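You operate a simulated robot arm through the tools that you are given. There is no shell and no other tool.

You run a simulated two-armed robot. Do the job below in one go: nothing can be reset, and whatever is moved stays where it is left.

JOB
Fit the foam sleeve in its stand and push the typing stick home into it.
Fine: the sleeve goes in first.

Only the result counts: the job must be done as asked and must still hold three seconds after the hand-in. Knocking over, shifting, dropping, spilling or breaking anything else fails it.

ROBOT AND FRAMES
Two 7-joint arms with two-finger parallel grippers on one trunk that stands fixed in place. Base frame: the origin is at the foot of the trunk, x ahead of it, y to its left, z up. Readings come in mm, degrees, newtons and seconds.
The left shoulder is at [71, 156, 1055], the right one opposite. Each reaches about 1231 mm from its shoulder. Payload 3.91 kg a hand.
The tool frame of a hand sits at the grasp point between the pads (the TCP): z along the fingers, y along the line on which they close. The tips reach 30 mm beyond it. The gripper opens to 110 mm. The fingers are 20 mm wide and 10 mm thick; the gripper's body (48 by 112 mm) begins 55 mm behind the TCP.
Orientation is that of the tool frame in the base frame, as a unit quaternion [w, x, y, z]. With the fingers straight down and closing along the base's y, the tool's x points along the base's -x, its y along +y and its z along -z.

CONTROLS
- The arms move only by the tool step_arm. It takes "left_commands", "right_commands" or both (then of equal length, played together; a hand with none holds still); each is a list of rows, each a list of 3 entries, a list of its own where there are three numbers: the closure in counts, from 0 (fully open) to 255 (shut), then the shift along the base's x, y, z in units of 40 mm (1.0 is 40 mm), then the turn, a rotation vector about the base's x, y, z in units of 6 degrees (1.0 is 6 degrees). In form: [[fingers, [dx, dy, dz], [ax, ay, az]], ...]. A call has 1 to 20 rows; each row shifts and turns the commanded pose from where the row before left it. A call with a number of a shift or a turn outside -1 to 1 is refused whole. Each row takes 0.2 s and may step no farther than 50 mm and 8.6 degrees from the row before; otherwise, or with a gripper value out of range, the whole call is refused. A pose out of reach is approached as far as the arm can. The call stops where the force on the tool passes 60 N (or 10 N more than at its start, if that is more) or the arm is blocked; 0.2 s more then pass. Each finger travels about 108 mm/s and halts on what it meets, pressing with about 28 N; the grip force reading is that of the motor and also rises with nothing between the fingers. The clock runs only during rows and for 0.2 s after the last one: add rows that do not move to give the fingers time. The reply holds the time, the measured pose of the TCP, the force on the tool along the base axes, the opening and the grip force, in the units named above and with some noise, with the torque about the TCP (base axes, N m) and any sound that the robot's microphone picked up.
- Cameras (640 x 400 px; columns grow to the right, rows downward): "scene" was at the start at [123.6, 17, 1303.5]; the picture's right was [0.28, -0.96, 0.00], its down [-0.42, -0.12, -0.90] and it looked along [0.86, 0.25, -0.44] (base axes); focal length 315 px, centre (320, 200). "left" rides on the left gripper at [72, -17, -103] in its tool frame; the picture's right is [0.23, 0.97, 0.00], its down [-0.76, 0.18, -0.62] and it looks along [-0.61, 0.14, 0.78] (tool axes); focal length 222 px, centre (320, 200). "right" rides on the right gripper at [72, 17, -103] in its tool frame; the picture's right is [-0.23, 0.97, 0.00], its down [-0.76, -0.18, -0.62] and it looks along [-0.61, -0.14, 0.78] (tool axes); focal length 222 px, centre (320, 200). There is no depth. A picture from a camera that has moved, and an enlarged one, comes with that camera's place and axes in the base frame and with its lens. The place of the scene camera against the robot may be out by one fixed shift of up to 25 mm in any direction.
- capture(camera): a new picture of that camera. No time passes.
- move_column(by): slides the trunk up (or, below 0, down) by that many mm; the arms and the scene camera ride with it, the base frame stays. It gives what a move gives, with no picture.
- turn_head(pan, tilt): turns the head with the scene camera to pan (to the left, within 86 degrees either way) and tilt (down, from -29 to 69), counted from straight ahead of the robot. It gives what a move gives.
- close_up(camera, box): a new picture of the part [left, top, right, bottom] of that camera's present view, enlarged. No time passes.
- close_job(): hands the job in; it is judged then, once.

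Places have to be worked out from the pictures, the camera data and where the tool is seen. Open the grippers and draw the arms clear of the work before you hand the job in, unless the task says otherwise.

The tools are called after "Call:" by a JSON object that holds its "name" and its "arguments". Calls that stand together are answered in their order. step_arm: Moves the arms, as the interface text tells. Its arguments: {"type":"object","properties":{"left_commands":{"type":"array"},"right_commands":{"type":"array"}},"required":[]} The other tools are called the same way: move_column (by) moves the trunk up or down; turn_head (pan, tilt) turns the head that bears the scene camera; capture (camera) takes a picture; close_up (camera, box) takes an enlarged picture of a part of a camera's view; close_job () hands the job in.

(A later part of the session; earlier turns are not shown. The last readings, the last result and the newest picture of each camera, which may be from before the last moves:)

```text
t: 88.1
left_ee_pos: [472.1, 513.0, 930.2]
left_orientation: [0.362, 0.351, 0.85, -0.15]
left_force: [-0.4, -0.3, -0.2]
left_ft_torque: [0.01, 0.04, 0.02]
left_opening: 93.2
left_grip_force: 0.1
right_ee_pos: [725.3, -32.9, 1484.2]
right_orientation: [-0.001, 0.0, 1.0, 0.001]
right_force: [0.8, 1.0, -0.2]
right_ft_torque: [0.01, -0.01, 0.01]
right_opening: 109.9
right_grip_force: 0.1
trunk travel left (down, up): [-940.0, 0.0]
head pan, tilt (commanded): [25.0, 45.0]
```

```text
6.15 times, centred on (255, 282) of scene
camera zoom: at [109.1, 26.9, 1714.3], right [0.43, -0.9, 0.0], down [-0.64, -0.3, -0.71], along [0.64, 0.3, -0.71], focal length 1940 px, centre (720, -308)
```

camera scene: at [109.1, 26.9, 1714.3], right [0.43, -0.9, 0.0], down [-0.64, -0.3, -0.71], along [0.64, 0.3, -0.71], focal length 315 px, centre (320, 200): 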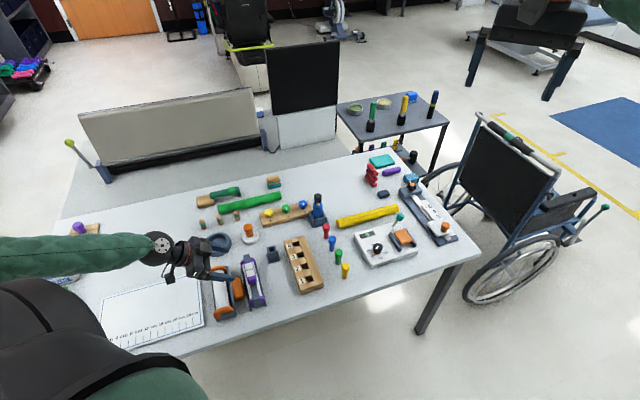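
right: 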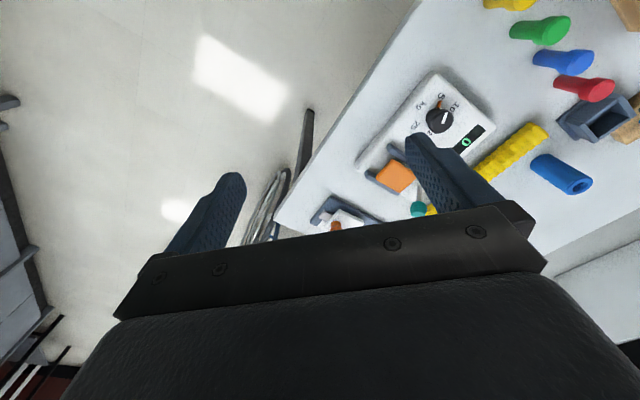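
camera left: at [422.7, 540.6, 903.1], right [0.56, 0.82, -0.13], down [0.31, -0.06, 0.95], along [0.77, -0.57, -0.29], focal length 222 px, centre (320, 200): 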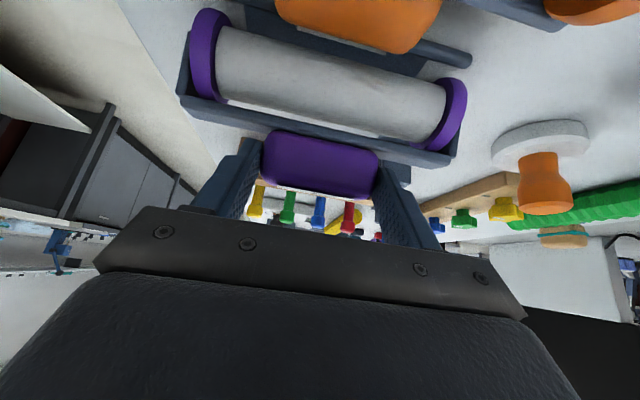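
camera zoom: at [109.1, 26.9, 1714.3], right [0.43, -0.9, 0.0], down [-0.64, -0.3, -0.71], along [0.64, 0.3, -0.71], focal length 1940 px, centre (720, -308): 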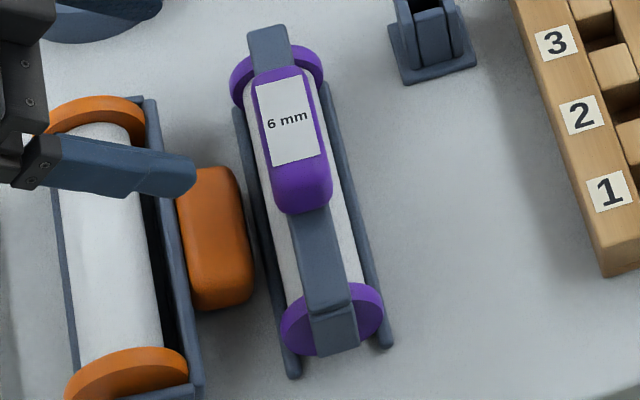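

The purple roller tool is back upright in its cradle. Now the orange one: I bring the hand to vertical above its block to measure it.

Call:
{"name": "step_arm", "arguments": {"left_commands": [[38, [0, 0, 0.2], [0.774, 0.774, 0]], [38, [0, 0, 0.2], [0.774, 0.774, 0]], [38, [0.05, -0.1, 0], [0.774, 0.774, 0]], [38, [0.05, -0.1, 0], [0.774, 0.774, 0]], [38, [0.05, -0.1, 0], [0.774, 0.774, 0]], [38, [0.05, -0.1, 0], [0.774, 0.774, 0]], [38, [0, 0, 0], [0.774, 0.774, 0]], [38, [0, 0, 0], [0, 0, 0]]]}}

Call:
{"name": "capture", "arguments": {"camera": "left"}}

Call:
{"name": "close_up", "arguments": {"camera": "left", "box": [190, 0, 460, 190]}}

Call:
{"name": "close_up", "arguments": {"camera": "scene", "box": [200, 240, 290, 325]}}

```text
t: 89.9
left_ee_pos: [478.5, 498.5, 947.5]
left_orientation: [0.001, 0.382, 0.924, 0.0]
left_force: [1.5, -0.8, 0.3]
left_ft_torque: [0.0, -0.01, 0.03]
left_opening: 93.5
left_grip_force: 0.2
right_ee_pos: [723.4, -32.0, 1484.5]
right_orientation: [0.001, 0.0, 1.0, 0.0]
right_force: [0.0, 0.0, 0.3]
right_ft_torque: [0.03, -0.02, 0.02]
right_opening: 110.1
right_grip_force: 0.2
trunk travel left (down, up): [-940.0, 0.0]
head pan, tilt (commanded): [25.0, 45.0]
```

```text
taken
camera left: at [416.1, 538.6, 1050.0], right [0.53, 0.85, 0.0], down [0.66, -0.41, 0.62], along [0.53, -0.33, -0.78], focal length 222 px, centre (320, 200)
```

left: 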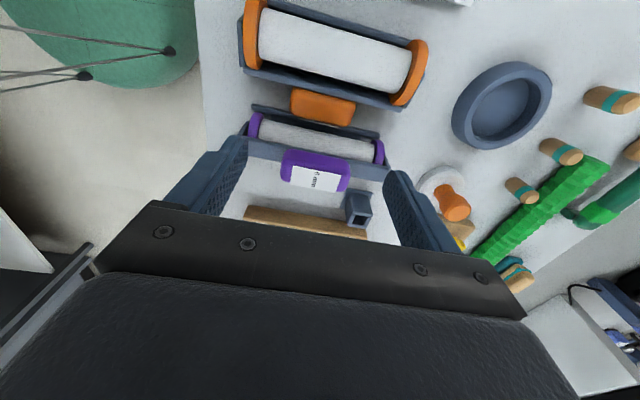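

```text
2.11 times, centred on (325, 95) of left
camera zoom: at [416.1, 538.6, 1050.0], right [0.53, 0.85, 0.0], down [0.66, -0.41, 0.62], along [0.53, -0.33, -0.78], focal length 468 px, centre (310, 421)
```

zoom: 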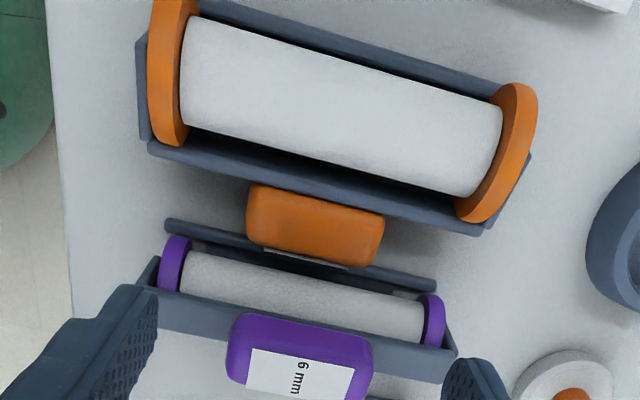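

```text
4.71 times, centred on (245, 282) of scene
camera zoom: at [108.3, 26.6, 1714.4], right [0.43, -0.9, 0.0], down [-0.64, -0.3, -0.71], along [0.64, 0.3, -0.71], focal length 1483 px, centre (673, -188)
```

zoom: 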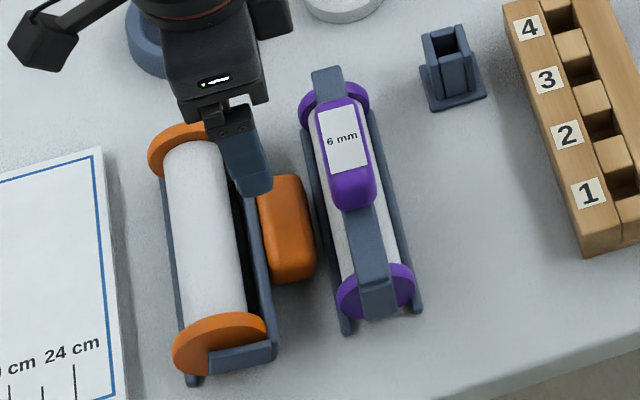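

From this view: orange axis at n≈−101 (in the purple tool's coordinates), block centre near n=−51, z≈779, centred along the axis. The purple handle is now upright beside it, so I tilt only 12° and come down to a pre-grasp point.

Call:
{"name": "step_arm", "arguments": {"left_commands": [[38, [0.12, -0.072, -0.5], [0.471, 0.471, 0]], [38, [0.12, -0.072, -0.6], [0.471, 0.471, 0]], [38, [0.12, -0.072, -0.6], [0.471, 0.471, 0]], [38, [0, 0, -0.35], [0, 0, 0]], [38, [0, 0, 0], [0, 0, 0]]]}}

Call:
{"name": "capture", "arguments": {"camera": "left"}}

Call:
{"name": "close_up", "arguments": {"camera": "left", "box": [180, 30, 460, 220]}}

Call:
{"name": "close_up", "arguments": {"camera": "scene", "box": [200, 240, 290, 325]}}

```text
t: 91.1
left_ee_pos: [491.8, 489.0, 863.6]
left_orientation: [-0.096, 0.381, 0.919, 0.039]
left_force: [-0.2, -0.2, 0.4]
left_ft_torque: [-0.03, -0.02, -0.03]
left_opening: 93.8
left_grip_force: 0.1
right_ee_pos: [724.8, -32.5, 1482.9]
right_orientation: [0.0, 0.0, 1.0, 0.0]
right_force: [0.0, 0.5, 0.5]
right_ft_torque: [0.03, -0.03, -0.01]
right_opening: 110.0
right_grip_force: 0.1
trunk travel left (down, up): [-940.0, 0.0]
head pan, tilt (commanded): [25.0, 45.0]
```

```text
taken
camera left: at [446.9, 513.6, 980.3], right [0.53, 0.85, 0.05], down [0.74, -0.49, 0.45], along [0.41, -0.21, -0.89], focal length 222 px, centre (320, 200)
```

left: 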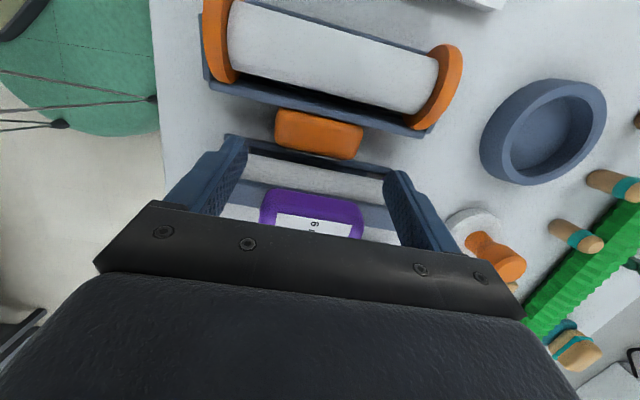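

```text
2.11 times, centred on (320, 125) of left
camera zoom: at [446.9, 513.6, 980.3], right [0.53, 0.85, 0.05], down [0.74, -0.49, 0.45], along [0.41, -0.21, -0.89], focal length 468 px, centre (320, 358)
```

zoom: 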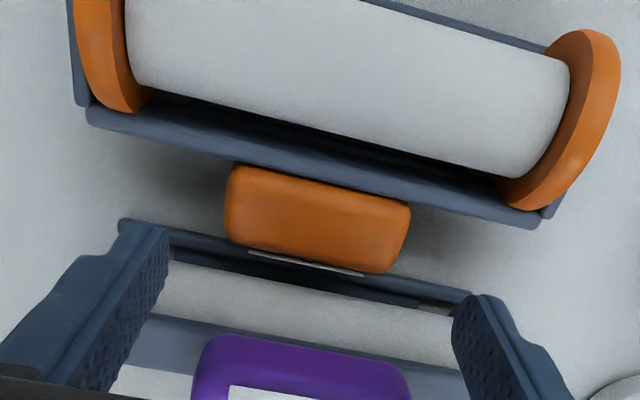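

```text
4.71 times, centred on (245, 282) of scene
camera zoom: at [108.5, 26.5, 1714.4], right [0.43, -0.9, 0.0], down [-0.64, -0.3, -0.71], along [0.64, 0.3, -0.71], focal length 1483 px, centre (673, -188)
```

zoom: 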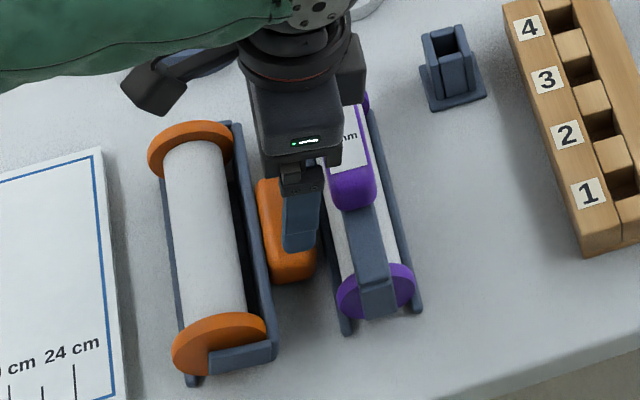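

Everything agrees; the block's ends are at e ≈ ±37.5 and centred. I descend along the tilted axis to the grasp point.

Call:
{"name": "step_arm", "arguments": {"left_commands": [[38, [-0.05, 0.054, -0.37], [0, 0, 0]], [38, [-0.05, 0.054, -0.37], [0, 0, 0]], [38, [-0.05, 0.054, -0.37], [0, 0, 0]], [38, [-0.05, 0.054, -0.37], [0, 0, 0]], [38, [0, 0, 0], [0, 0, 0]]]}}

Call:
{"name": "close_up", "arguments": {"camera": "left", "box": [180, 30, 460, 220]}}

Call:
{"name": "close_up", "arguments": {"camera": "scene", "box": [200, 240, 290, 325]}}

```text
t: 92.3
left_ee_pos: [485.9, 500.2, 806.5]
left_orientation: [-0.095, 0.38, 0.919, 0.04]
left_force: [-1.7, 3.1, 23.3]
left_ft_torque: [-0.85, -0.57, 0.03]
left_opening: 93.4
left_grip_force: 0.0
right_ee_pos: [723.6, -31.9, 1484.9]
right_orientation: [0.001, 0.0, 1.0, 0.0]
right_force: [0.5, 0.3, -0.1]
right_ft_torque: [0.06, 0.03, -0.01]
right_opening: 110.0
right_grip_force: 0.2
trunk travel left (down, up): [-940.0, 0.0]
head pan, tilt (commanded): [25.0, 45.0]
```

```text
2.11 times, centred on (320, 125) of left
camera zoom: at [439.6, 523.0, 923.2], right [0.53, 0.85, 0.05], down [0.74, -0.49, 0.46], along [0.41, -0.21, -0.89], focal length 468 px, centre (320, 358)
```

zoom: 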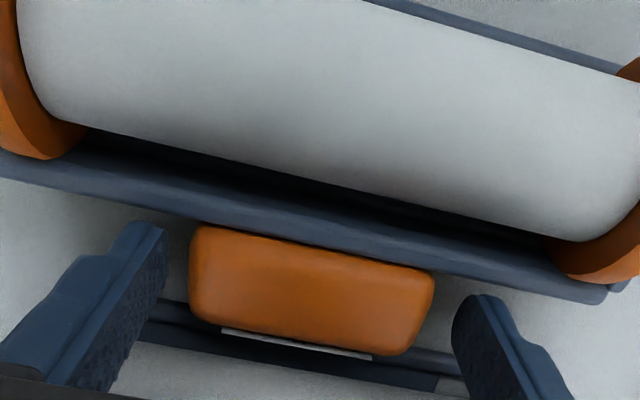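

```text
4.71 times, centred on (245, 282) of scene
camera zoom: at [107.6, 25.9, 1714.9], right [0.43, -0.9, 0.0], down [-0.64, -0.3, -0.71], along [0.64, 0.3, -0.71], focal length 1483 px, centre (673, -188)
```

zoom: 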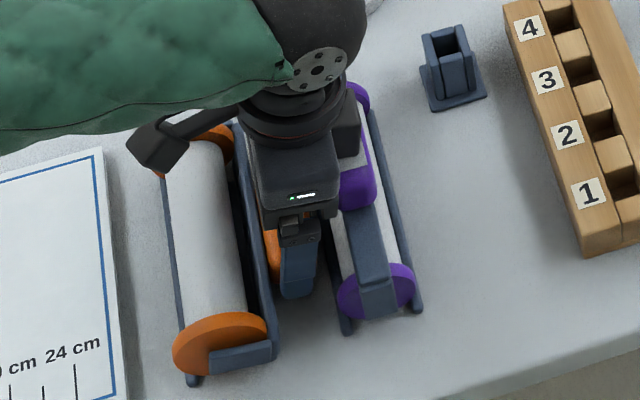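

There is 23 N upward force with a moment showing the gripper body touching the purple handle. I back straight out at once.

Call:
{"name": "step_arm", "arguments": {"left_commands": [[38, [0.05, -0.054, 0.37], [0, 0, 0]], [38, [0.05, -0.054, 0.37], [0, 0, 0]], [38, [0.05, -0.054, 0.37], [0, 0, 0]], [38, [0.05, -0.054, 0.37], [0, 0, 0]], [38, [-0.1, 0.1, 0.6], [0, 0, 0]], [38, [-0.1, 0.1, 0.6], [0, 0, 0]]]}}

Call:
{"name": "close_up", "arguments": {"camera": "scene", "box": [200, 240, 290, 325]}}

Call:
{"name": "capture", "arguments": {"camera": "left"}}

```text
t: 93.7
left_ee_pos: [485.4, 497.5, 912.0]
left_orientation: [-0.095, 0.38, 0.919, 0.04]
left_force: [0.3, 0.4, -0.2]
left_ft_torque: [-0.01, 0.02, -0.01]
left_opening: 93.5
left_grip_force: 0.0
right_ee_pos: [722.6, -31.8, 1483.5]
right_orientation: [0.0, 0.0, 1.0, 0.0]
right_force: [-0.1, 0.3, -0.1]
right_ft_torque: [0.02, 0.05, 0.02]
right_opening: 110.2
right_grip_force: 0.1
trunk travel left (down, up): [-940.0, 0.0]
head pan, tilt (commanded): [25.0, 45.0]
```

```text
4.71 times, centred on (245, 282) of scene
camera zoom: at [108.3, 26.5, 1714.3], right [0.43, -0.9, 0.0], down [-0.64, -0.3, -0.71], along [0.64, 0.3, -0.71], focal length 1483 px, centre (673, -188)
```

zoom: 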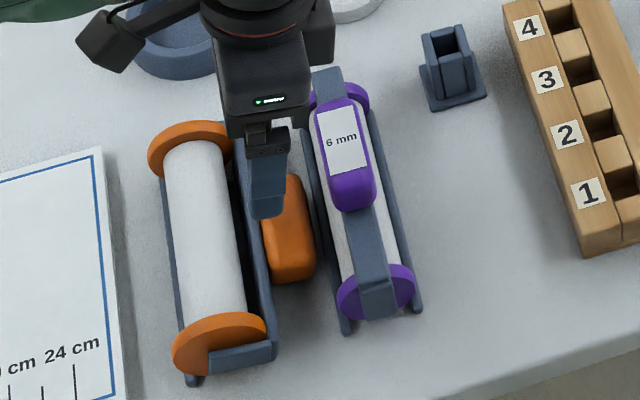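

```text
taken
camera left: at [438.9, 521.9, 1028.5], right [0.53, 0.85, 0.05], down [0.74, -0.49, 0.45], along [0.41, -0.21, -0.89], focal length 222 px, centre (320, 200)
```

left: 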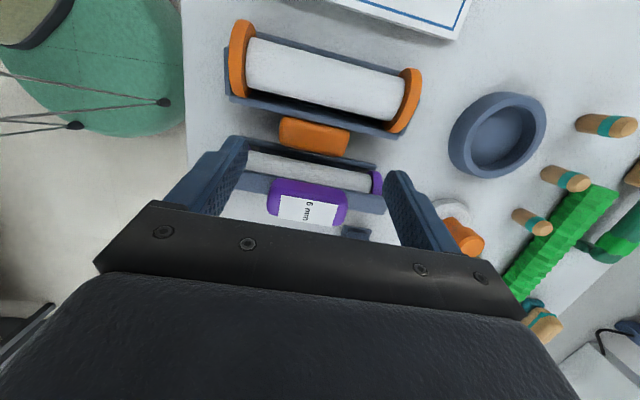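

Purple is still upright and in place. I rise, level the hand, and try turning it 180° about the vertical so the wrist camera is on the other side; that would allow a full swing for the orange tool with a start tilt that clears the purple handle.

Call:
{"name": "step_arm", "arguments": {"left_commands": [[38, [0, 0, 0.8], [-0.707, -0.707, 0]], [38, [0, 0, 0.8], [-0.707, -0.707, 0]], [38, [0, 0, 0.8], [0, 0, 0]], [38, [0, 0, 0], [0, 0, 1]], [38, [0, 0, 0], [0, 0, 1]], [38, [0, 0, 0], [0, 0, 1]], [38, [0, 0, 0], [0, 0, 1]], [38, [0, 0, 0], [0, 0, 1]], [38, [0, 0, 0], [0, 0, 1]], [38, [0, 0, 0], [0, 0, 1]], [38, [0, 0, 0], [0, 0, 1]], [38, [0, 0, 0], [0, 0, 1]], [38, [0, 0, 0], [0, 0, 1]], [38, [0, 0, 0], [0, 0, 1]], [38, [0, 0, 0], [0, 0, 1]], [38, [0, 0, 0], [0, 0, 1]], [38, [0, 0, 0], [0, 0, 1]], [38, [0, 0, 0], [0, 0, 1]], [38, [0, 0, 0], [0, 0, 0]]]}}

Call:
{"name": "capture", "arguments": {"camera": "scene"}}

```text
t: 97.7
left_ee_pos: [484.5, 499.0, 1008.0]
left_orientation: [0.002, -0.383, 0.924, 0.0]
left_force: [0.9, 0.3, 0.7]
left_ft_torque: [-0.04, 0.0, 0.01]
left_opening: 93.5
left_grip_force: 0.0
right_ee_pos: [724.0, -32.7, 1483.1]
right_orientation: [-0.001, 0.001, 1.0, 0.0]
right_force: [0.1, 0.0, 1.0]
right_ft_torque: [-0.01, -0.01, 0.0]
right_opening: 110.0
right_grip_force: 0.2
trunk travel left (down, up): [-940.0, 0.0]
head pan, tilt (commanded): [25.0, 45.0]
```

```text
taken
camera scene: at [108.7, 26.6, 1714.4], right [0.43, -0.9, 0.0], down [-0.64, -0.3, -0.71], along [0.64, 0.3, -0.71], focal length 315 px, centre (320, 200)
```

scene: 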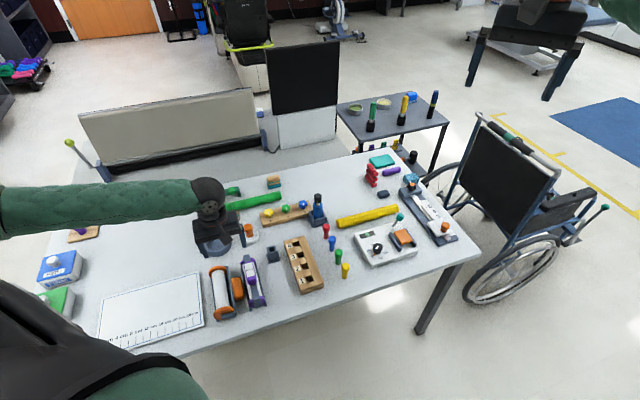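

The first 90° went well. I continue with the remaining 90°.

Call:
{"name": "step_arm", "arguments": {"left_commands": [[38, [0, 0, 0], [0, 0, 1]], [38, [0, 0, 0], [0, 0, 1]], [38, [0, 0, 0], [0, 0, 1]], [38, [0, 0, 0], [0, 0, 1]], [38, [0, 0, 0], [0, 0, 1]], [38, [0, 0, 0], [0, 0, 1]], [38, [0, 0, 0], [0, 0, 1]], [38, [0, 0, 0], [0, 0, 1]], [38, [0, 0, 0], [0, 0, 1]], [38, [0, 0, 0], [0, 0, 1]], [38, [0, 0, 0], [0, 0, 1]], [38, [0, 0, 0], [0, 0, 1]], [38, [0, 0, 0], [0, 0, 1]], [38, [0, 0, 0], [0, 0, 1]], [38, [0, 0, 0], [0, 0, 1]], [38, [0, 0, 0], [0, 0, 0]]]}}

Call:
{"name": "capture", "arguments": {"camera": "scene"}}

Call:
{"name": "capture", "arguments": {"camera": "left"}}

```text
t: 101.1
left_ee_pos: [486.3, 498.7, 1007.8]
left_orientation: [-0.001, 0.924, -0.382, -0.001]
left_force: [-0.8, -0.5, -0.7]
left_ft_torque: [0.02, -0.01, -0.01]
left_opening: 93.6
left_grip_force: 0.2
right_ee_pos: [724.5, -32.5, 1483.8]
right_orientation: [0.0, 0.0, 1.0, 0.0]
right_force: [-0.9, 0.7, -0.4]
right_ft_torque: [0.0, 0.03, 0.0]
right_opening: 109.9
right_grip_force: 0.0
trunk travel left (down, up): [-940.0, 0.0]
head pan, tilt (commanded): [25.0, 45.0]
```

```text
taken
camera scene: at [108.8, 26.6, 1714.4], right [0.43, -0.9, 0.0], down [-0.64, -0.3, -0.71], along [0.64, 0.3, -0.71], focal length 315 px, centre (320, 200)
```

scene: 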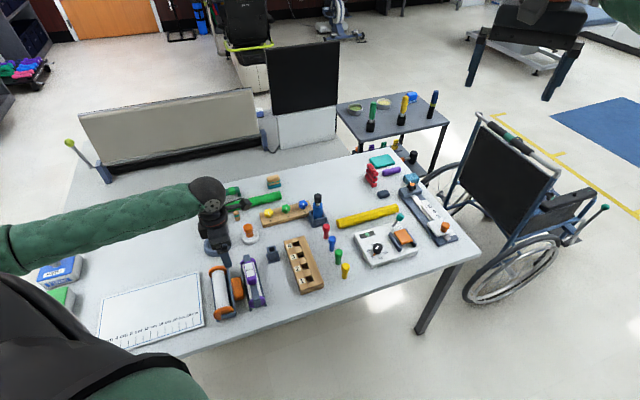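

```text
taken
camera left: at [549.7, 459.5, 1111.4], right [-0.53, -0.85, 0.0], down [-0.66, 0.41, 0.63], along [-0.53, 0.33, -0.78], focal length 222 px, centre (320, 200)
```

left: 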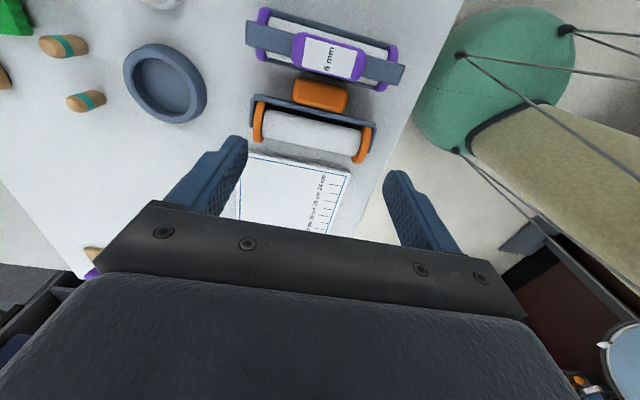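

The flip works and the camera now sits on the other side. I enlarge this view to measure the purple handle's edges and the orange block again.

Call:
{"name": "close_up", "arguments": {"camera": "left", "box": [225, 0, 425, 175]}}

```text
2.29 times, centred on (325, 88) of left
camera zoom: at [549.7, 459.5, 1111.4], right [-0.53, -0.85, 0.0], down [-0.66, 0.41, 0.63], along [-0.53, 0.33, -0.78], focal length 508 px, centre (309, 457)
```

zoom: 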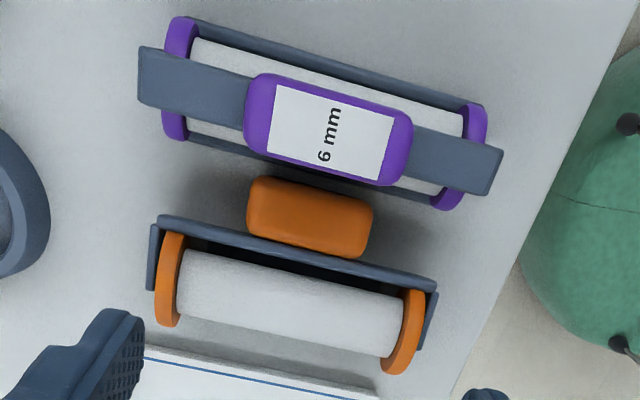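

The purple handle spans n = −12…+17 (nicely upright). I tilt 6° and come down to the pre-grasp point above the orange block, checking clearance to the purple handle.

Call:
{"name": "step_arm", "arguments": {"left_commands": [[38, [0.0195, -0.055, -0.7], [0.707, 0.707, 0]], [38, [0, 0, -0.8], [0, 0, 0]], [38, [0, 0, -0.8], [0, 0, 0]], [38, [0, 0, -0.8], [0, 0, 0]], [38, [0, 0, -0.47], [0, 0, 0]], [38, [0, 0, 0], [0, 0, 0]]]}}

Call:
{"name": "capture", "arguments": {"camera": "left"}}

Call:
{"name": "close_up", "arguments": {"camera": "left", "box": [180, 30, 460, 220]}}

Call:
{"name": "close_up", "arguments": {"camera": "scene", "box": [200, 230, 290, 315]}}

```text
t: 102.5
left_ee_pos: [484.7, 496.6, 864.0]
left_orientation: [-0.021, 0.923, -0.382, -0.05]
left_force: [0.1, -0.2, 0.3]
left_ft_torque: [-0.01, 0.0, -0.04]
left_opening: 93.7
left_grip_force: 0.0
right_ee_pos: [724.0, -33.0, 1482.2]
right_orientation: [0.001, 0.0, 1.0, 0.0]
right_force: [0.4, -1.1, 0.1]
right_ft_torque: [-0.01, 0.0, 0.0]
right_opening: 110.1
right_grip_force: 0.0
trunk travel left (down, up): [-940.0, 0.0]
head pan, tilt (commanded): [25.0, 45.0]
```

```text
taken
camera left: at [556.9, 450.3, 959.8], right [-0.53, -0.85, -0.02], down [-0.61, 0.36, 0.7], along [-0.59, 0.39, -0.71], focal length 222 px, centre (320, 200)
```

left: 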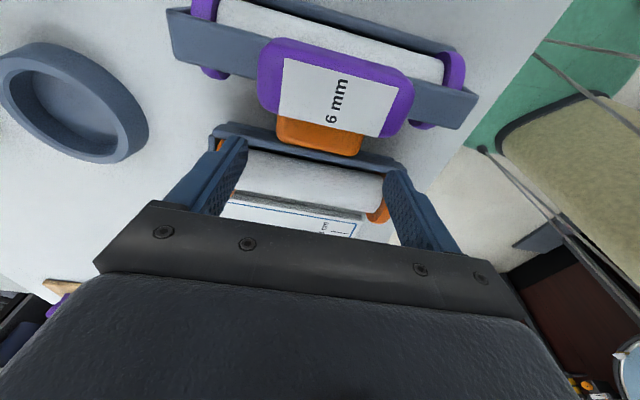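

```text
2.11 times, centred on (320, 125) of left
camera zoom: at [556.9, 450.3, 959.8], right [-0.53, -0.85, -0.02], down [-0.61, 0.36, 0.7], along [-0.59, 0.39, -0.71], focal length 468 px, centre (320, 358)
```

zoom: 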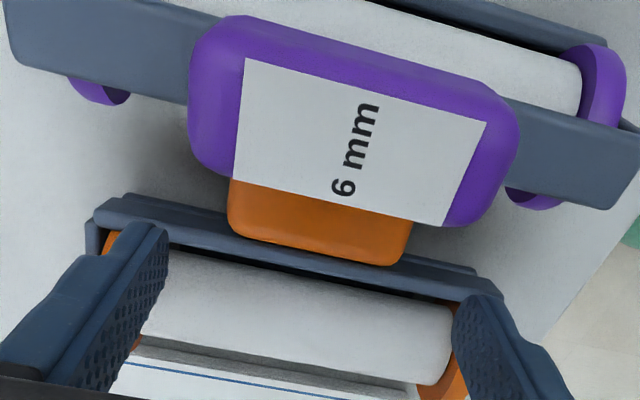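

```text
4.71 times, centred on (245, 272) of scene
camera zoom: at [108.6, 26.5, 1714.4], right [0.43, -0.9, 0.0], down [-0.64, -0.3, -0.71], along [0.64, 0.3, -0.71], focal length 1483 px, centre (673, -141)
```

zoom: 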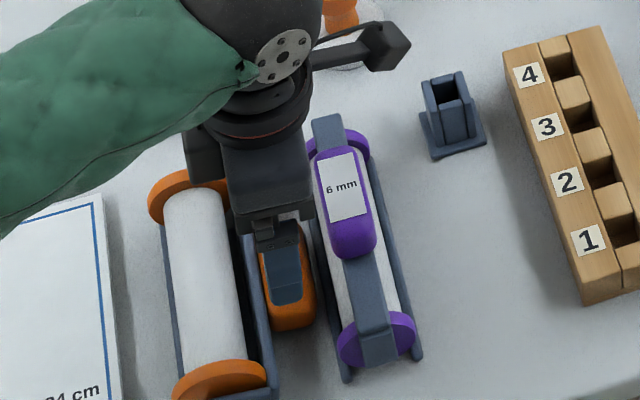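

Clearances look fine. I go down the first half and check the forces.

Call:
{"name": "step_arm", "arguments": {"left_commands": [[38, [-0.029, 0.019, -0.368], [0, 0, 0]], [38, [-0.029, 0.019, -0.368], [0, 0, 0]], [38, [-0.015, 0.01, -0.184], [0, 0, 0]]]}}

Call:
{"name": "close_up", "arguments": {"camera": "left", "box": [180, 30, 460, 220]}}

Call:
{"name": "close_up", "arguments": {"camera": "scene", "box": [200, 230, 290, 315]}}

```text
t: 103.3
left_ee_pos: [483.6, 498.8, 826.1]
left_orientation: [-0.02, 0.923, -0.382, -0.05]
left_force: [0.3, -0.3, 0.1]
left_ft_torque: [-0.01, 0.0, 0.01]
left_opening: 93.6
left_grip_force: 0.0
right_ee_pos: [724.3, -32.3, 1482.8]
right_orientation: [0.001, -0.001, 1.0, 0.001]
right_force: [-0.7, -0.6, 0.0]
right_ft_torque: [0.0, 0.02, -0.01]
right_opening: 110.2
right_grip_force: 0.1
trunk travel left (down, up): [-940.0, 0.0]
head pan, tilt (commanded): [25.0, 45.0]
```

```text
2.11 times, centred on (320, 125) of left
camera zoom: at [554.6, 452.3, 922.5], right [-0.53, -0.85, -0.02], down [-0.61, 0.36, 0.7], along [-0.59, 0.39, -0.71], focal length 468 px, centre (320, 358)
```

zoom: 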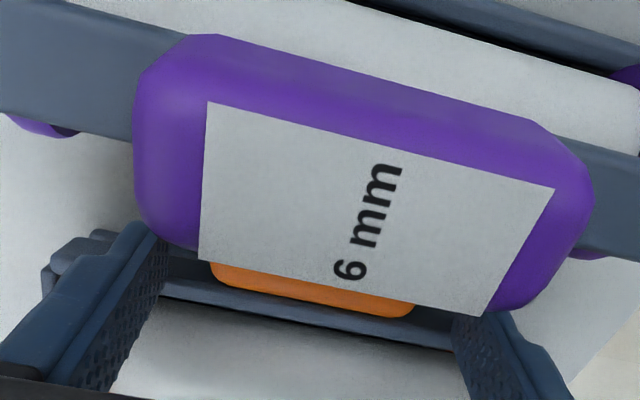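

```text
4.71 times, centred on (245, 272) of scene
camera zoom: at [108.8, 26.6, 1714.4], right [0.43, -0.9, 0.0], down [-0.64, -0.3, -0.71], along [0.64, 0.3, -0.71], focal length 1483 px, centre (673, -141)
```

zoom: 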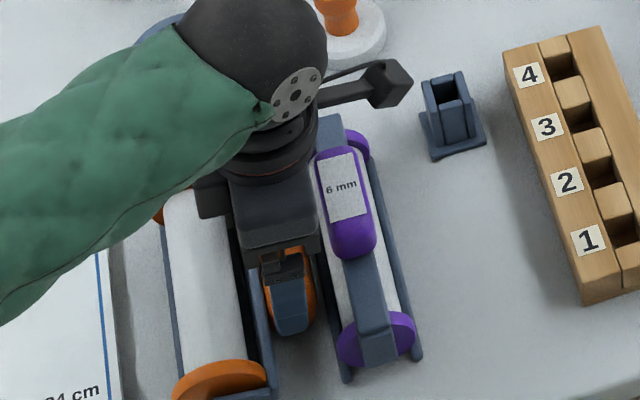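

No contact so far. I lower the remaining 20 mm in small steps.

Call:
{"name": "step_arm", "arguments": {"left_commands": [[38, [-0.015, 0.01, -0.184], [0, 0, 0]], [38, [-0.015, 0.01, -0.184], [0, 0, 0]], [38, [-0.01, 0.006, -0.13], [0, 0, 0]]]}}

Call:
{"name": "close_up", "arguments": {"camera": "left", "box": [180, 30, 460, 220]}}

Call:
{"name": "close_up", "arguments": {"camera": "scene", "box": [200, 230, 290, 315]}}

```text
t: 104.1
left_ee_pos: [482.0, 500.2, 807.1]
left_orientation: [-0.019, 0.923, -0.382, -0.049]
left_force: [0.4, -0.2, 0.0]
left_ft_torque: [0.0, 0.02, 0.02]
left_opening: 93.9
left_grip_force: 0.0
right_ee_pos: [723.5, -32.3, 1483.9]
right_orientation: [0.0, 0.0, 1.0, 0.0]
right_force: [-0.3, 0.1, 0.2]
right_ft_torque: [0.0, -0.02, -0.01]
right_opening: 110.2
right_grip_force: 0.1
trunk travel left (down, up): [-940.0, 0.0]
head pan, tilt (commanded): [25.0, 45.0]
```

```text
2.11 times, centred on (320, 125) of left
camera zoom: at [553.1, 453.6, 903.4], right [-0.53, -0.85, -0.02], down [-0.61, 0.36, 0.7], along [-0.59, 0.39, -0.71], focal length 468 px, centre (320, 358)
```

zoom: 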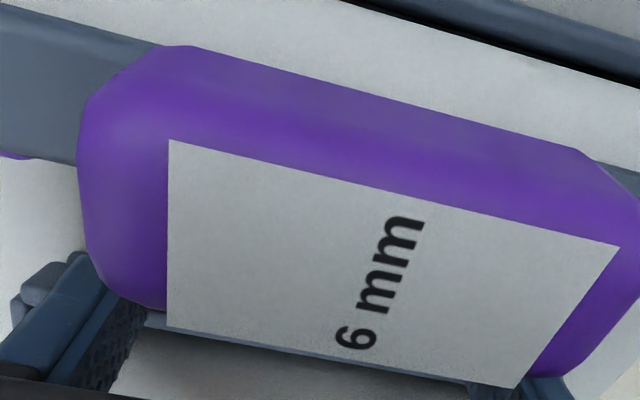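

```text
4.71 times, centred on (245, 272) of scene
camera zoom: at [108.6, 26.4, 1714.4], right [0.43, -0.9, 0.0], down [-0.64, -0.3, -0.71], along [0.64, 0.3, -0.71], focal length 1483 px, centre (673, -141)
```

zoom: 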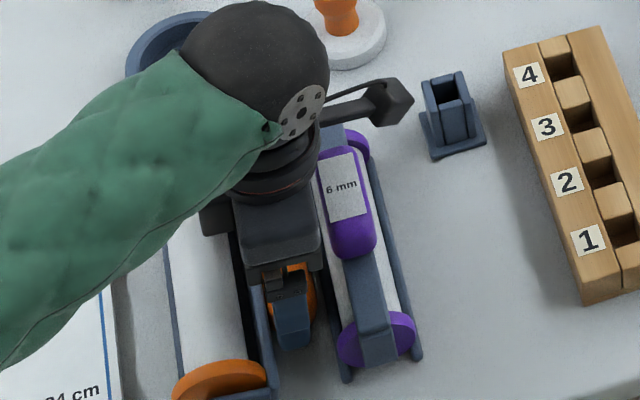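

No contact forces. I close on the orange block's ends.

Call:
{"name": "step_arm", "arguments": {"left_commands": [[60, [0, 0, 0], [0, 0, 0]], [80, [0, 0, 0], [0, 0, 0]], [255, [0, 0, 0], [0, 0, 0]], [255, [0, 0, 0], [0, 0, 0]], [255, [0, 0, 0], [0, 0, 0]]]}}

Call:
{"name": "close_up", "arguments": {"camera": "scene", "box": [200, 250, 290, 325]}}

```text
t: 105.3
left_ee_pos: [482.8, 499.1, 808.6]
left_orientation: [-0.021, 0.922, -0.382, -0.051]
left_force: [-0.2, -0.9, -0.3]
left_ft_torque: [-0.06, -0.01, 0.02]
left_opening: 74.6
left_grip_force: 28.1
right_ee_pos: [724.2, -32.8, 1483.6]
right_orientation: [0.001, 0.001, 1.0, 0.0]
right_force: [-0.6, 0.1, 0.8]
right_ft_torque: [-0.03, -0.02, 0.01]
right_opening: 109.8
right_grip_force: 0.1
trunk travel left (down, up): [-940.0, 0.0]
head pan, tilt (commanded): [25.0, 45.0]
```

```text
5.33 times, centred on (245, 288) of scene
camera zoom: at [108.7, 26.5, 1714.4], right [0.43, -0.9, 0.0], down [-0.64, -0.3, -0.71], along [0.64, 0.3, -0.71], focal length 1681 px, centre (720, -267)
```

zoom: 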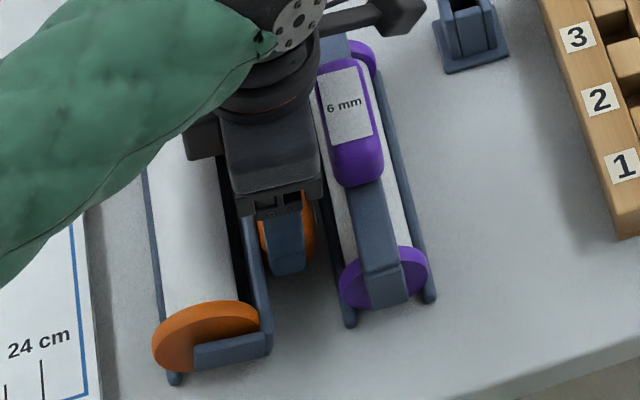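

Gripped at 74.6 mm. I begin the arc with the first 13.6° and check that the tool follows.

Call:
{"name": "step_arm", "arguments": {"left_commands": [[255, [-0.0222, 0.0222, 0.0795], [-0.4005, -0.4005, 0]], [255, [-0.0222, 0.0222, 0.0795], [-0.4005, -0.4005, 0]], [255, [-0.0576, 0.0576, 0.151], [-0.801, -0.801, 0]]]}}

Call:
{"name": "close_up", "arguments": {"camera": "scene", "box": [200, 250, 290, 325]}}

Call:
{"name": "capture", "arguments": {"camera": "left"}}

```text
t: 106.1
left_ee_pos: [476.6, 502.9, 820.0]
left_orientation: [0.025, 0.922, -0.382, 0.06]
left_force: [0.6, -0.9, -2.1]
left_ft_torque: [-0.1, -0.03, 0.13]
left_opening: 74.7
left_grip_force: 27.5
right_ee_pos: [723.5, -33.2, 1482.5]
right_orientation: [0.0, 0.0, 1.0, -0.001]
right_force: [0.0, 0.4, 0.1]
right_ft_torque: [0.02, 0.0, -0.01]
right_opening: 110.2
right_grip_force: 0.1
trunk travel left (down, up): [-940.0, 0.0]
head pan, tilt (commanded): [25.0, 45.0]
```

```text
5.33 times, centred on (245, 288) of scene
camera zoom: at [107.9, 25.9, 1714.5], right [0.43, -0.9, 0.0], down [-0.64, -0.3, -0.71], along [0.64, 0.3, -0.71], focal length 1681 px, centre (720, -267)
```

zoom: 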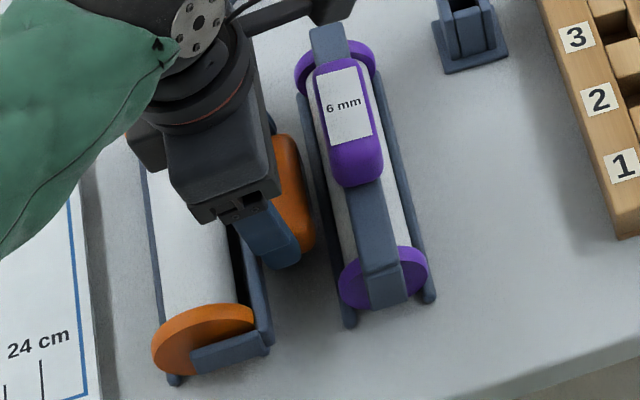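

```text
taken
camera left: at [530.2, 474.3, 932.5], right [-0.53, -0.85, 0.03], down [-0.72, 0.47, 0.52], along [-0.45, 0.25, -0.85], focal length 222 px, centre (320, 200)
```

left: 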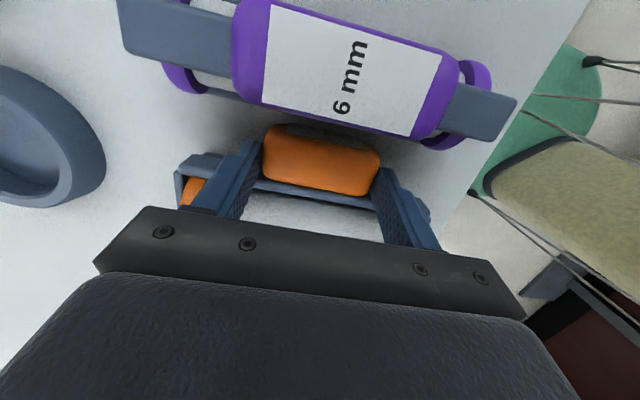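

The orange tool is following. I continue the arc.

Call:
{"name": "step_arm", "arguments": {"left_commands": [[255, [-0.0696, 0.0696, 0.14], [-0.801, -0.801, 0]], [255, [-0.081, 0.081, 0.127], [-0.801, -0.801, 0]], [255, [-0.0912, 0.0912, 0.113], [-0.801, -0.801, 0]], [255, [-0.0999, 0.0999, 0.097], [-0.801, -0.801, 0]]]}}

Call:
{"name": "close_up", "arguments": {"camera": "scene", "box": [190, 240, 290, 325]}}

Call:
{"name": "capture", "arguments": {"camera": "scene"}}

```text
t: 107.1
left_ee_pos: [462.9, 516.4, 839.8]
left_orientation: [0.114, 0.882, -0.365, 0.276]
left_force: [-1.2, 0.0, -2.1]
left_ft_torque: [-0.01, 0.02, 0.01]
left_opening: 74.7
left_grip_force: 28.1
right_ee_pos: [723.6, -33.1, 1484.3]
right_orientation: [0.001, 0.0, 1.0, -0.001]
right_force: [0.4, -0.1, -0.3]
right_ft_torque: [-0.01, 0.0, 0.0]
right_opening: 109.9
right_grip_force: 0.1
trunk travel left (down, up): [-940.0, 0.0]
head pan, tilt (commanded): [25.0, 45.0]
```

```text
4.71 times, centred on (240, 282) of scene
camera zoom: at [108.0, 26.6, 1714.4], right [0.43, -0.9, 0.0], down [-0.64, -0.3, -0.71], along [0.64, 0.3, -0.71], focal length 1483 px, centre (696, -188)
```

zoom: 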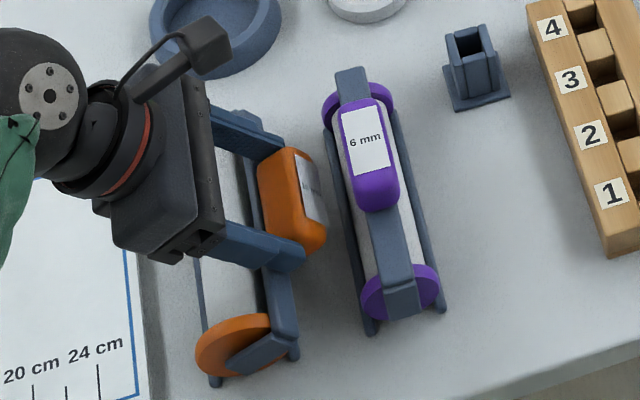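

```text
taken
camera scene: at [108.0, 26.6, 1714.4], right [0.43, -0.9, 0.0], down [-0.64, -0.3, -0.71], along [0.64, 0.3, -0.71], focal length 315 px, centre (320, 200)
```

scene: 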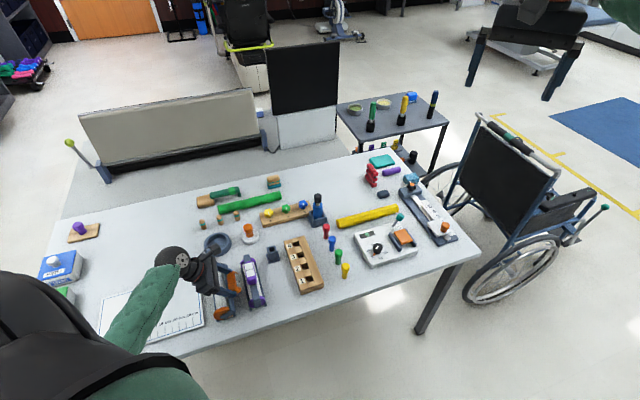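

Good. I continue in smaller calls while watching the wrist and forearm over the ruler board.

Call:
{"name": "step_arm", "arguments": {"left_commands": [[255, [-0.1073, 0.1073, 0.0795], [-0.801, -0.801, 0]], [255, [-0.1131, 0.1131, 0.061], [-0.801, -0.801, 0]], [255, [-0.1175, 0.1175, 0.0415], [-0.801, -0.801, 0]]]}}

Call:
{"name": "close_up", "arguments": {"camera": "scene", "box": [80, 210, 290, 360]}}

Call:
{"name": "capture", "arguments": {"camera": "left"}}

```text
t: 107.9
left_ee_pos: [450.6, 531.3, 846.8]
left_orientation: [0.177, 0.819, -0.339, 0.428]
left_force: [-0.7, -0.7, -2.4]
left_ft_torque: [0.0, -0.02, -0.02]
left_opening: 74.6
left_grip_force: 28.1
right_ee_pos: [723.8, -32.2, 1482.7]
right_orientation: [-0.001, 0.0, 1.0, 0.001]
right_force: [-0.2, 0.3, 0.5]
right_ft_torque: [0.03, 0.03, -0.02]
right_opening: 110.2
right_grip_force: 0.0
trunk travel left (down, up): [-940.0, 0.0]
head pan, tilt (commanded): [25.0, 45.0]
```

```text
2.67 times, centred on (185, 285) of scene
camera zoom: at [109.0, 26.9, 1714.4], right [0.43, -0.9, 0.0], down [-0.64, -0.3, -0.71], along [0.64, 0.3, -0.71], focal length 840 px, centre (680, -27)
```

zoom: 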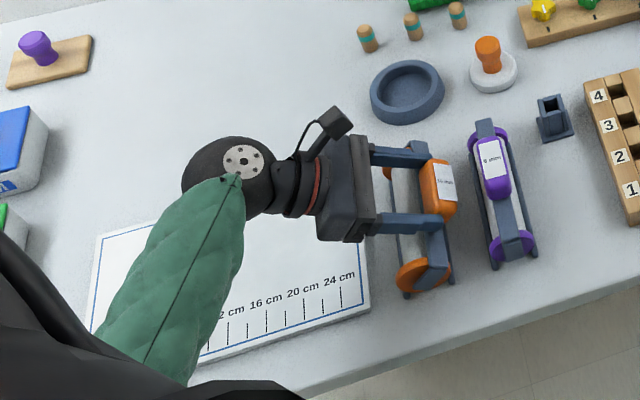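

```text
taken
camera left: at [432.7, 573.5, 966.2], right [-0.6, -0.78, 0.19], down [-0.8, 0.54, -0.27], along [0.11, -0.31, -0.94], focal length 222 px, centre (320, 200)
```

left: 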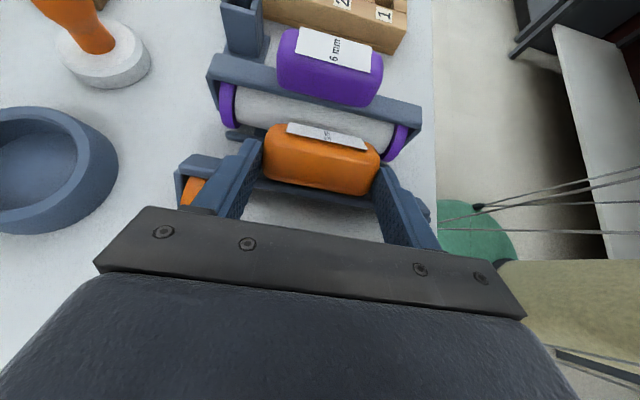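

Wrist height is fine (≈935) with the forearm rising toward the robot. I continue another 20°.

Call:
{"name": "step_arm", "arguments": {"left_commands": [[255, [-0.1202, 0.1202, 0.0218], [-0.801, -0.801, 0]], [255, [-0.1211, 0.1211, 0.0013], [-0.801, -0.801, 0]], [255, [-0.1205, 0.1205, -0.0188], [-0.801, -0.801, 0]]]}}

Call:
{"name": "close_up", "arguments": {"camera": "scene", "box": [80, 210, 290, 360]}}

Call:
{"name": "close_up", "arguments": {"camera": "scene", "box": [195, 250, 275, 330]}}

```text
t: 108.7
left_ee_pos: [436.6, 544.0, 847.6]
left_orientation: [0.236, 0.729, -0.302, 0.567]
left_force: [-0.6, -0.4, -2.7]
left_ft_torque: [0.06, 0.02, -0.02]
left_opening: 74.6
left_grip_force: 27.9
right_ee_pos: [724.5, -32.8, 1483.4]
right_orientation: [0.0, 0.0, 1.0, 0.0]
right_force: [0.7, 0.1, -0.1]
right_ft_torque: [0.03, -0.02, 0.01]
right_opening: 109.8
right_grip_force: 0.0
trunk travel left (down, up): [-940.0, 0.0]
head pan, tilt (commanded): [25.0, 45.0]
```

```text
2.67 times, centred on (185, 285) of scene
camera zoom: at [108.9, 26.7, 1714.4], right [0.43, -0.9, 0.0], down [-0.64, -0.3, -0.71], along [0.64, 0.3, -0.71], focal length 840 px, centre (680, -27)
```

zoom: 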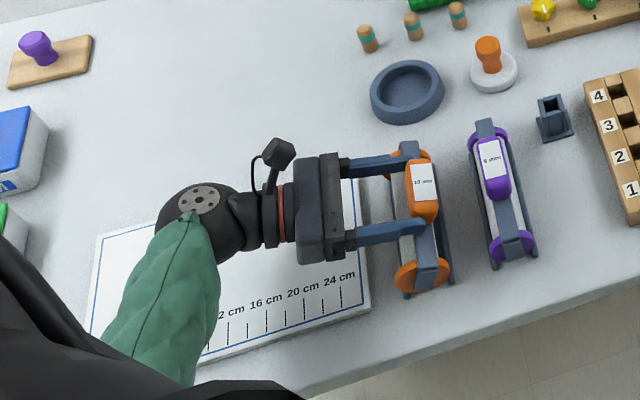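

```text
5.00 times, centred on (235, 290) of scene
camera zoom: at [108.9, 26.7, 1714.4], right [0.43, -0.9, 0.0], down [-0.64, -0.3, -0.71], along [0.64, 0.3, -0.71], focal length 1576 px, centre (745, -250)
```

zoom: 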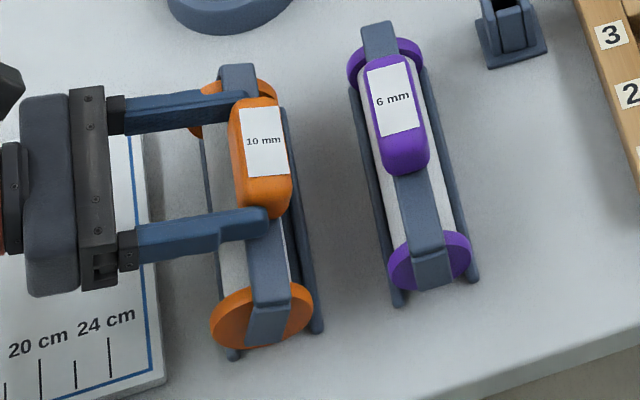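

Nearly there: lean ≈ 18–20° left. The hand stays clear of the board (wrist bottom ≈ 800 vs board ≈ 768), so I do the next 13.6°.

Call:
{"name": "step_arm", "arguments": {"left_commands": [[255, [-0.1179, 0.1179, -0.039], [-0.801, -0.801, 0]], [255, [-0.1138, 0.1138, -0.0585], [-0.801, -0.801, 0]]]}}

Call:
{"name": "close_up", "arguments": {"camera": "scene", "box": [80, 210, 290, 360]}}

Call:
{"name": "close_up", "arguments": {"camera": "scene", "box": [205, 260, 265, 325]}}

```text
t: 109.3
left_ee_pos: [426.6, 554.0, 843.1]
left_orientation: [0.269, 0.658, -0.272, 0.648]
left_force: [-0.2, -0.3, -1.9]
left_ft_torque: [0.03, 0.08, 0.02]
left_opening: 74.5
left_grip_force: 27.8
right_ee_pos: [725.2, -34.0, 1483.8]
right_orientation: [-0.002, 0.001, 1.0, 0.0]
right_force: [0.4, 0.3, 0.8]
right_ft_torque: [-0.01, 0.0, 0.01]
right_opening: 109.7
right_grip_force: 0.0
trunk travel left (down, up): [-940.0, 0.0]
head pan, tilt (commanded): [25.0, 45.0]
```

```text
2.67 times, centred on (185, 285) of scene
camera zoom: at [109.1, 26.8, 1714.4], right [0.43, -0.9, 0.0], down [-0.64, -0.3, -0.71], along [0.64, 0.3, -0.71], focal length 840 px, centre (680, -27)
```

zoom: 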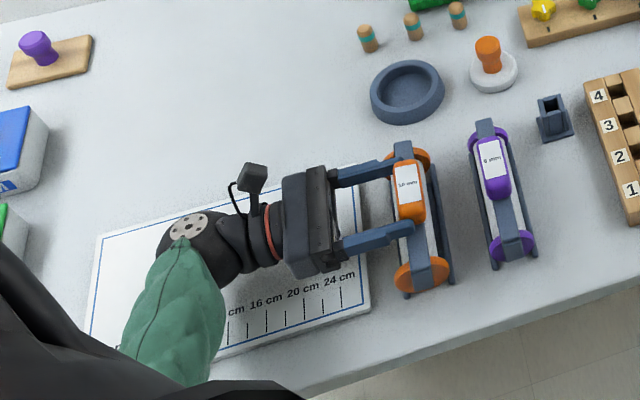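

```text
6.15 times, centred on (235, 292) of scene
camera zoom: at [109.1, 26.8, 1714.4], right [0.43, -0.9, 0.0], down [-0.64, -0.3, -0.71], along [0.64, 0.3, -0.71], focal length 1940 px, centre (843, -369)
```

zoom: 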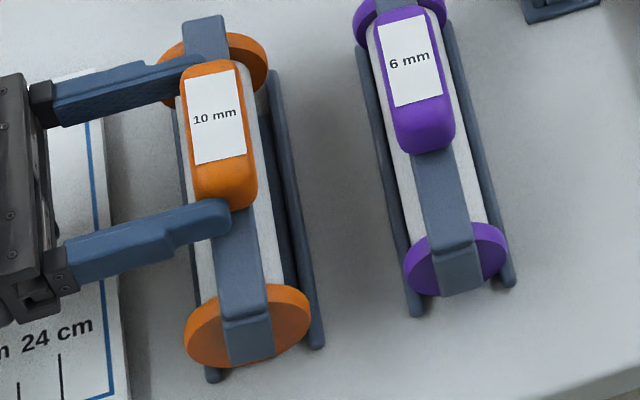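

The tool leans ≈ 9° and, by the rod positions, is held ~3 mm left of and slightly above its seat. I set it down onto its seat (against the right rod) before regripping.

Call:
{"name": "step_arm", "arguments": {"left_commands": [[255, [0.035, -0.035, -0.03], [0, 0, 0]], [255, [0.034, -0.034, -0.035], [0, 0, 0]], [255, [0, 0, 0], [0, 0, 0]]]}}

Call:
{"name": "close_up", "arguments": {"camera": "scene", "box": [205, 260, 265, 325]}}

```text
t: 110.1
left_ee_pos: [428.8, 552.1, 841.2]
left_orientation: [0.268, 0.659, -0.272, 0.648]
left_force: [-4.9, 8.7, 8.2]
left_ft_torque: [0.28, 0.18, -0.35]
left_opening: 74.8
left_grip_force: 27.7
right_ee_pos: [722.9, -31.8, 1484.2]
right_orientation: [0.0, -0.001, 1.0, 0.0]
right_force: [-0.6, 0.0, -0.3]
right_ft_torque: [0.03, 0.04, 0.0]
right_opening: 110.1
right_grip_force: 0.1
trunk travel left (down, up): [-940.0, 0.0]
head pan, tilt (commanded): [25.0, 45.0]
```

```text
6.15 times, centred on (235, 292) of scene
camera zoom: at [107.7, 26.8, 1714.6], right [0.43, -0.9, 0.0], down [-0.64, -0.3, -0.71], along [0.64, 0.3, -0.71], focal length 1940 px, centre (843, -369)
```

zoom: 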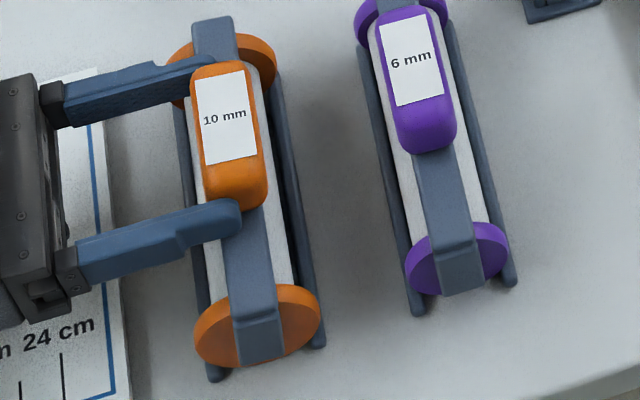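

It is now pressed lightly into its seat and against the right rod. I relieve the pressure by about 1 mm and open the fingers.

Call:
{"name": "step_arm", "arguments": {"left_commands": [[255, [-0.02, 0.02, 0.025], [0, 0, 0]], [255, [0, 0, 0], [0, 0, 0]], [78, [0, 0, 0], [0, 0, 0]], [70, [0, 0, 0], [0, 0, 0]], [60, [0, 0, 0], [0, 0, 0]], [40, [0, 0, 0], [0, 0, 0]], [38, [0, 0, 0], [0, 0, 0]]]}}

Call:
{"name": "close_up", "arguments": {"camera": "scene", "box": [205, 260, 265, 325]}}

```text
t: 111.7
left_ee_pos: [428.8, 550.9, 841.2]
left_orientation: [0.269, 0.659, -0.273, 0.648]
left_force: [-0.5, -0.3, 0.6]
left_ft_torque: [0.02, -0.02, 0.0]
left_opening: 93.8
left_grip_force: 0.0
right_ee_pos: [724.0, -32.4, 1484.0]
right_orientation: [-0.001, 0.0, 1.0, 0.0]
right_force: [-0.5, -0.1, -0.2]
right_ft_torque: [0.01, -0.01, 0.02]
right_opening: 110.1
right_grip_force: 0.1
trunk travel left (down, up): [-940.0, 0.0]
head pan, tilt (commanded): [25.0, 45.0]
```

```text
6.15 times, centred on (235, 292) of scene
camera zoom: at [108.5, 26.5, 1714.4], right [0.43, -0.9, 0.0], down [-0.64, -0.3, -0.71], along [0.64, 0.3, -0.71], focal length 1940 px, centre (843, -369)
```

zoom: 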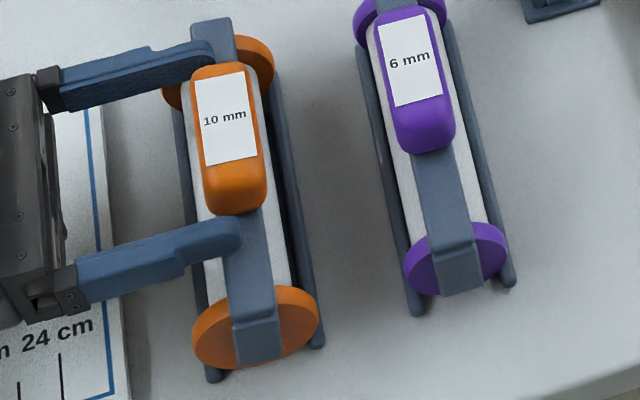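

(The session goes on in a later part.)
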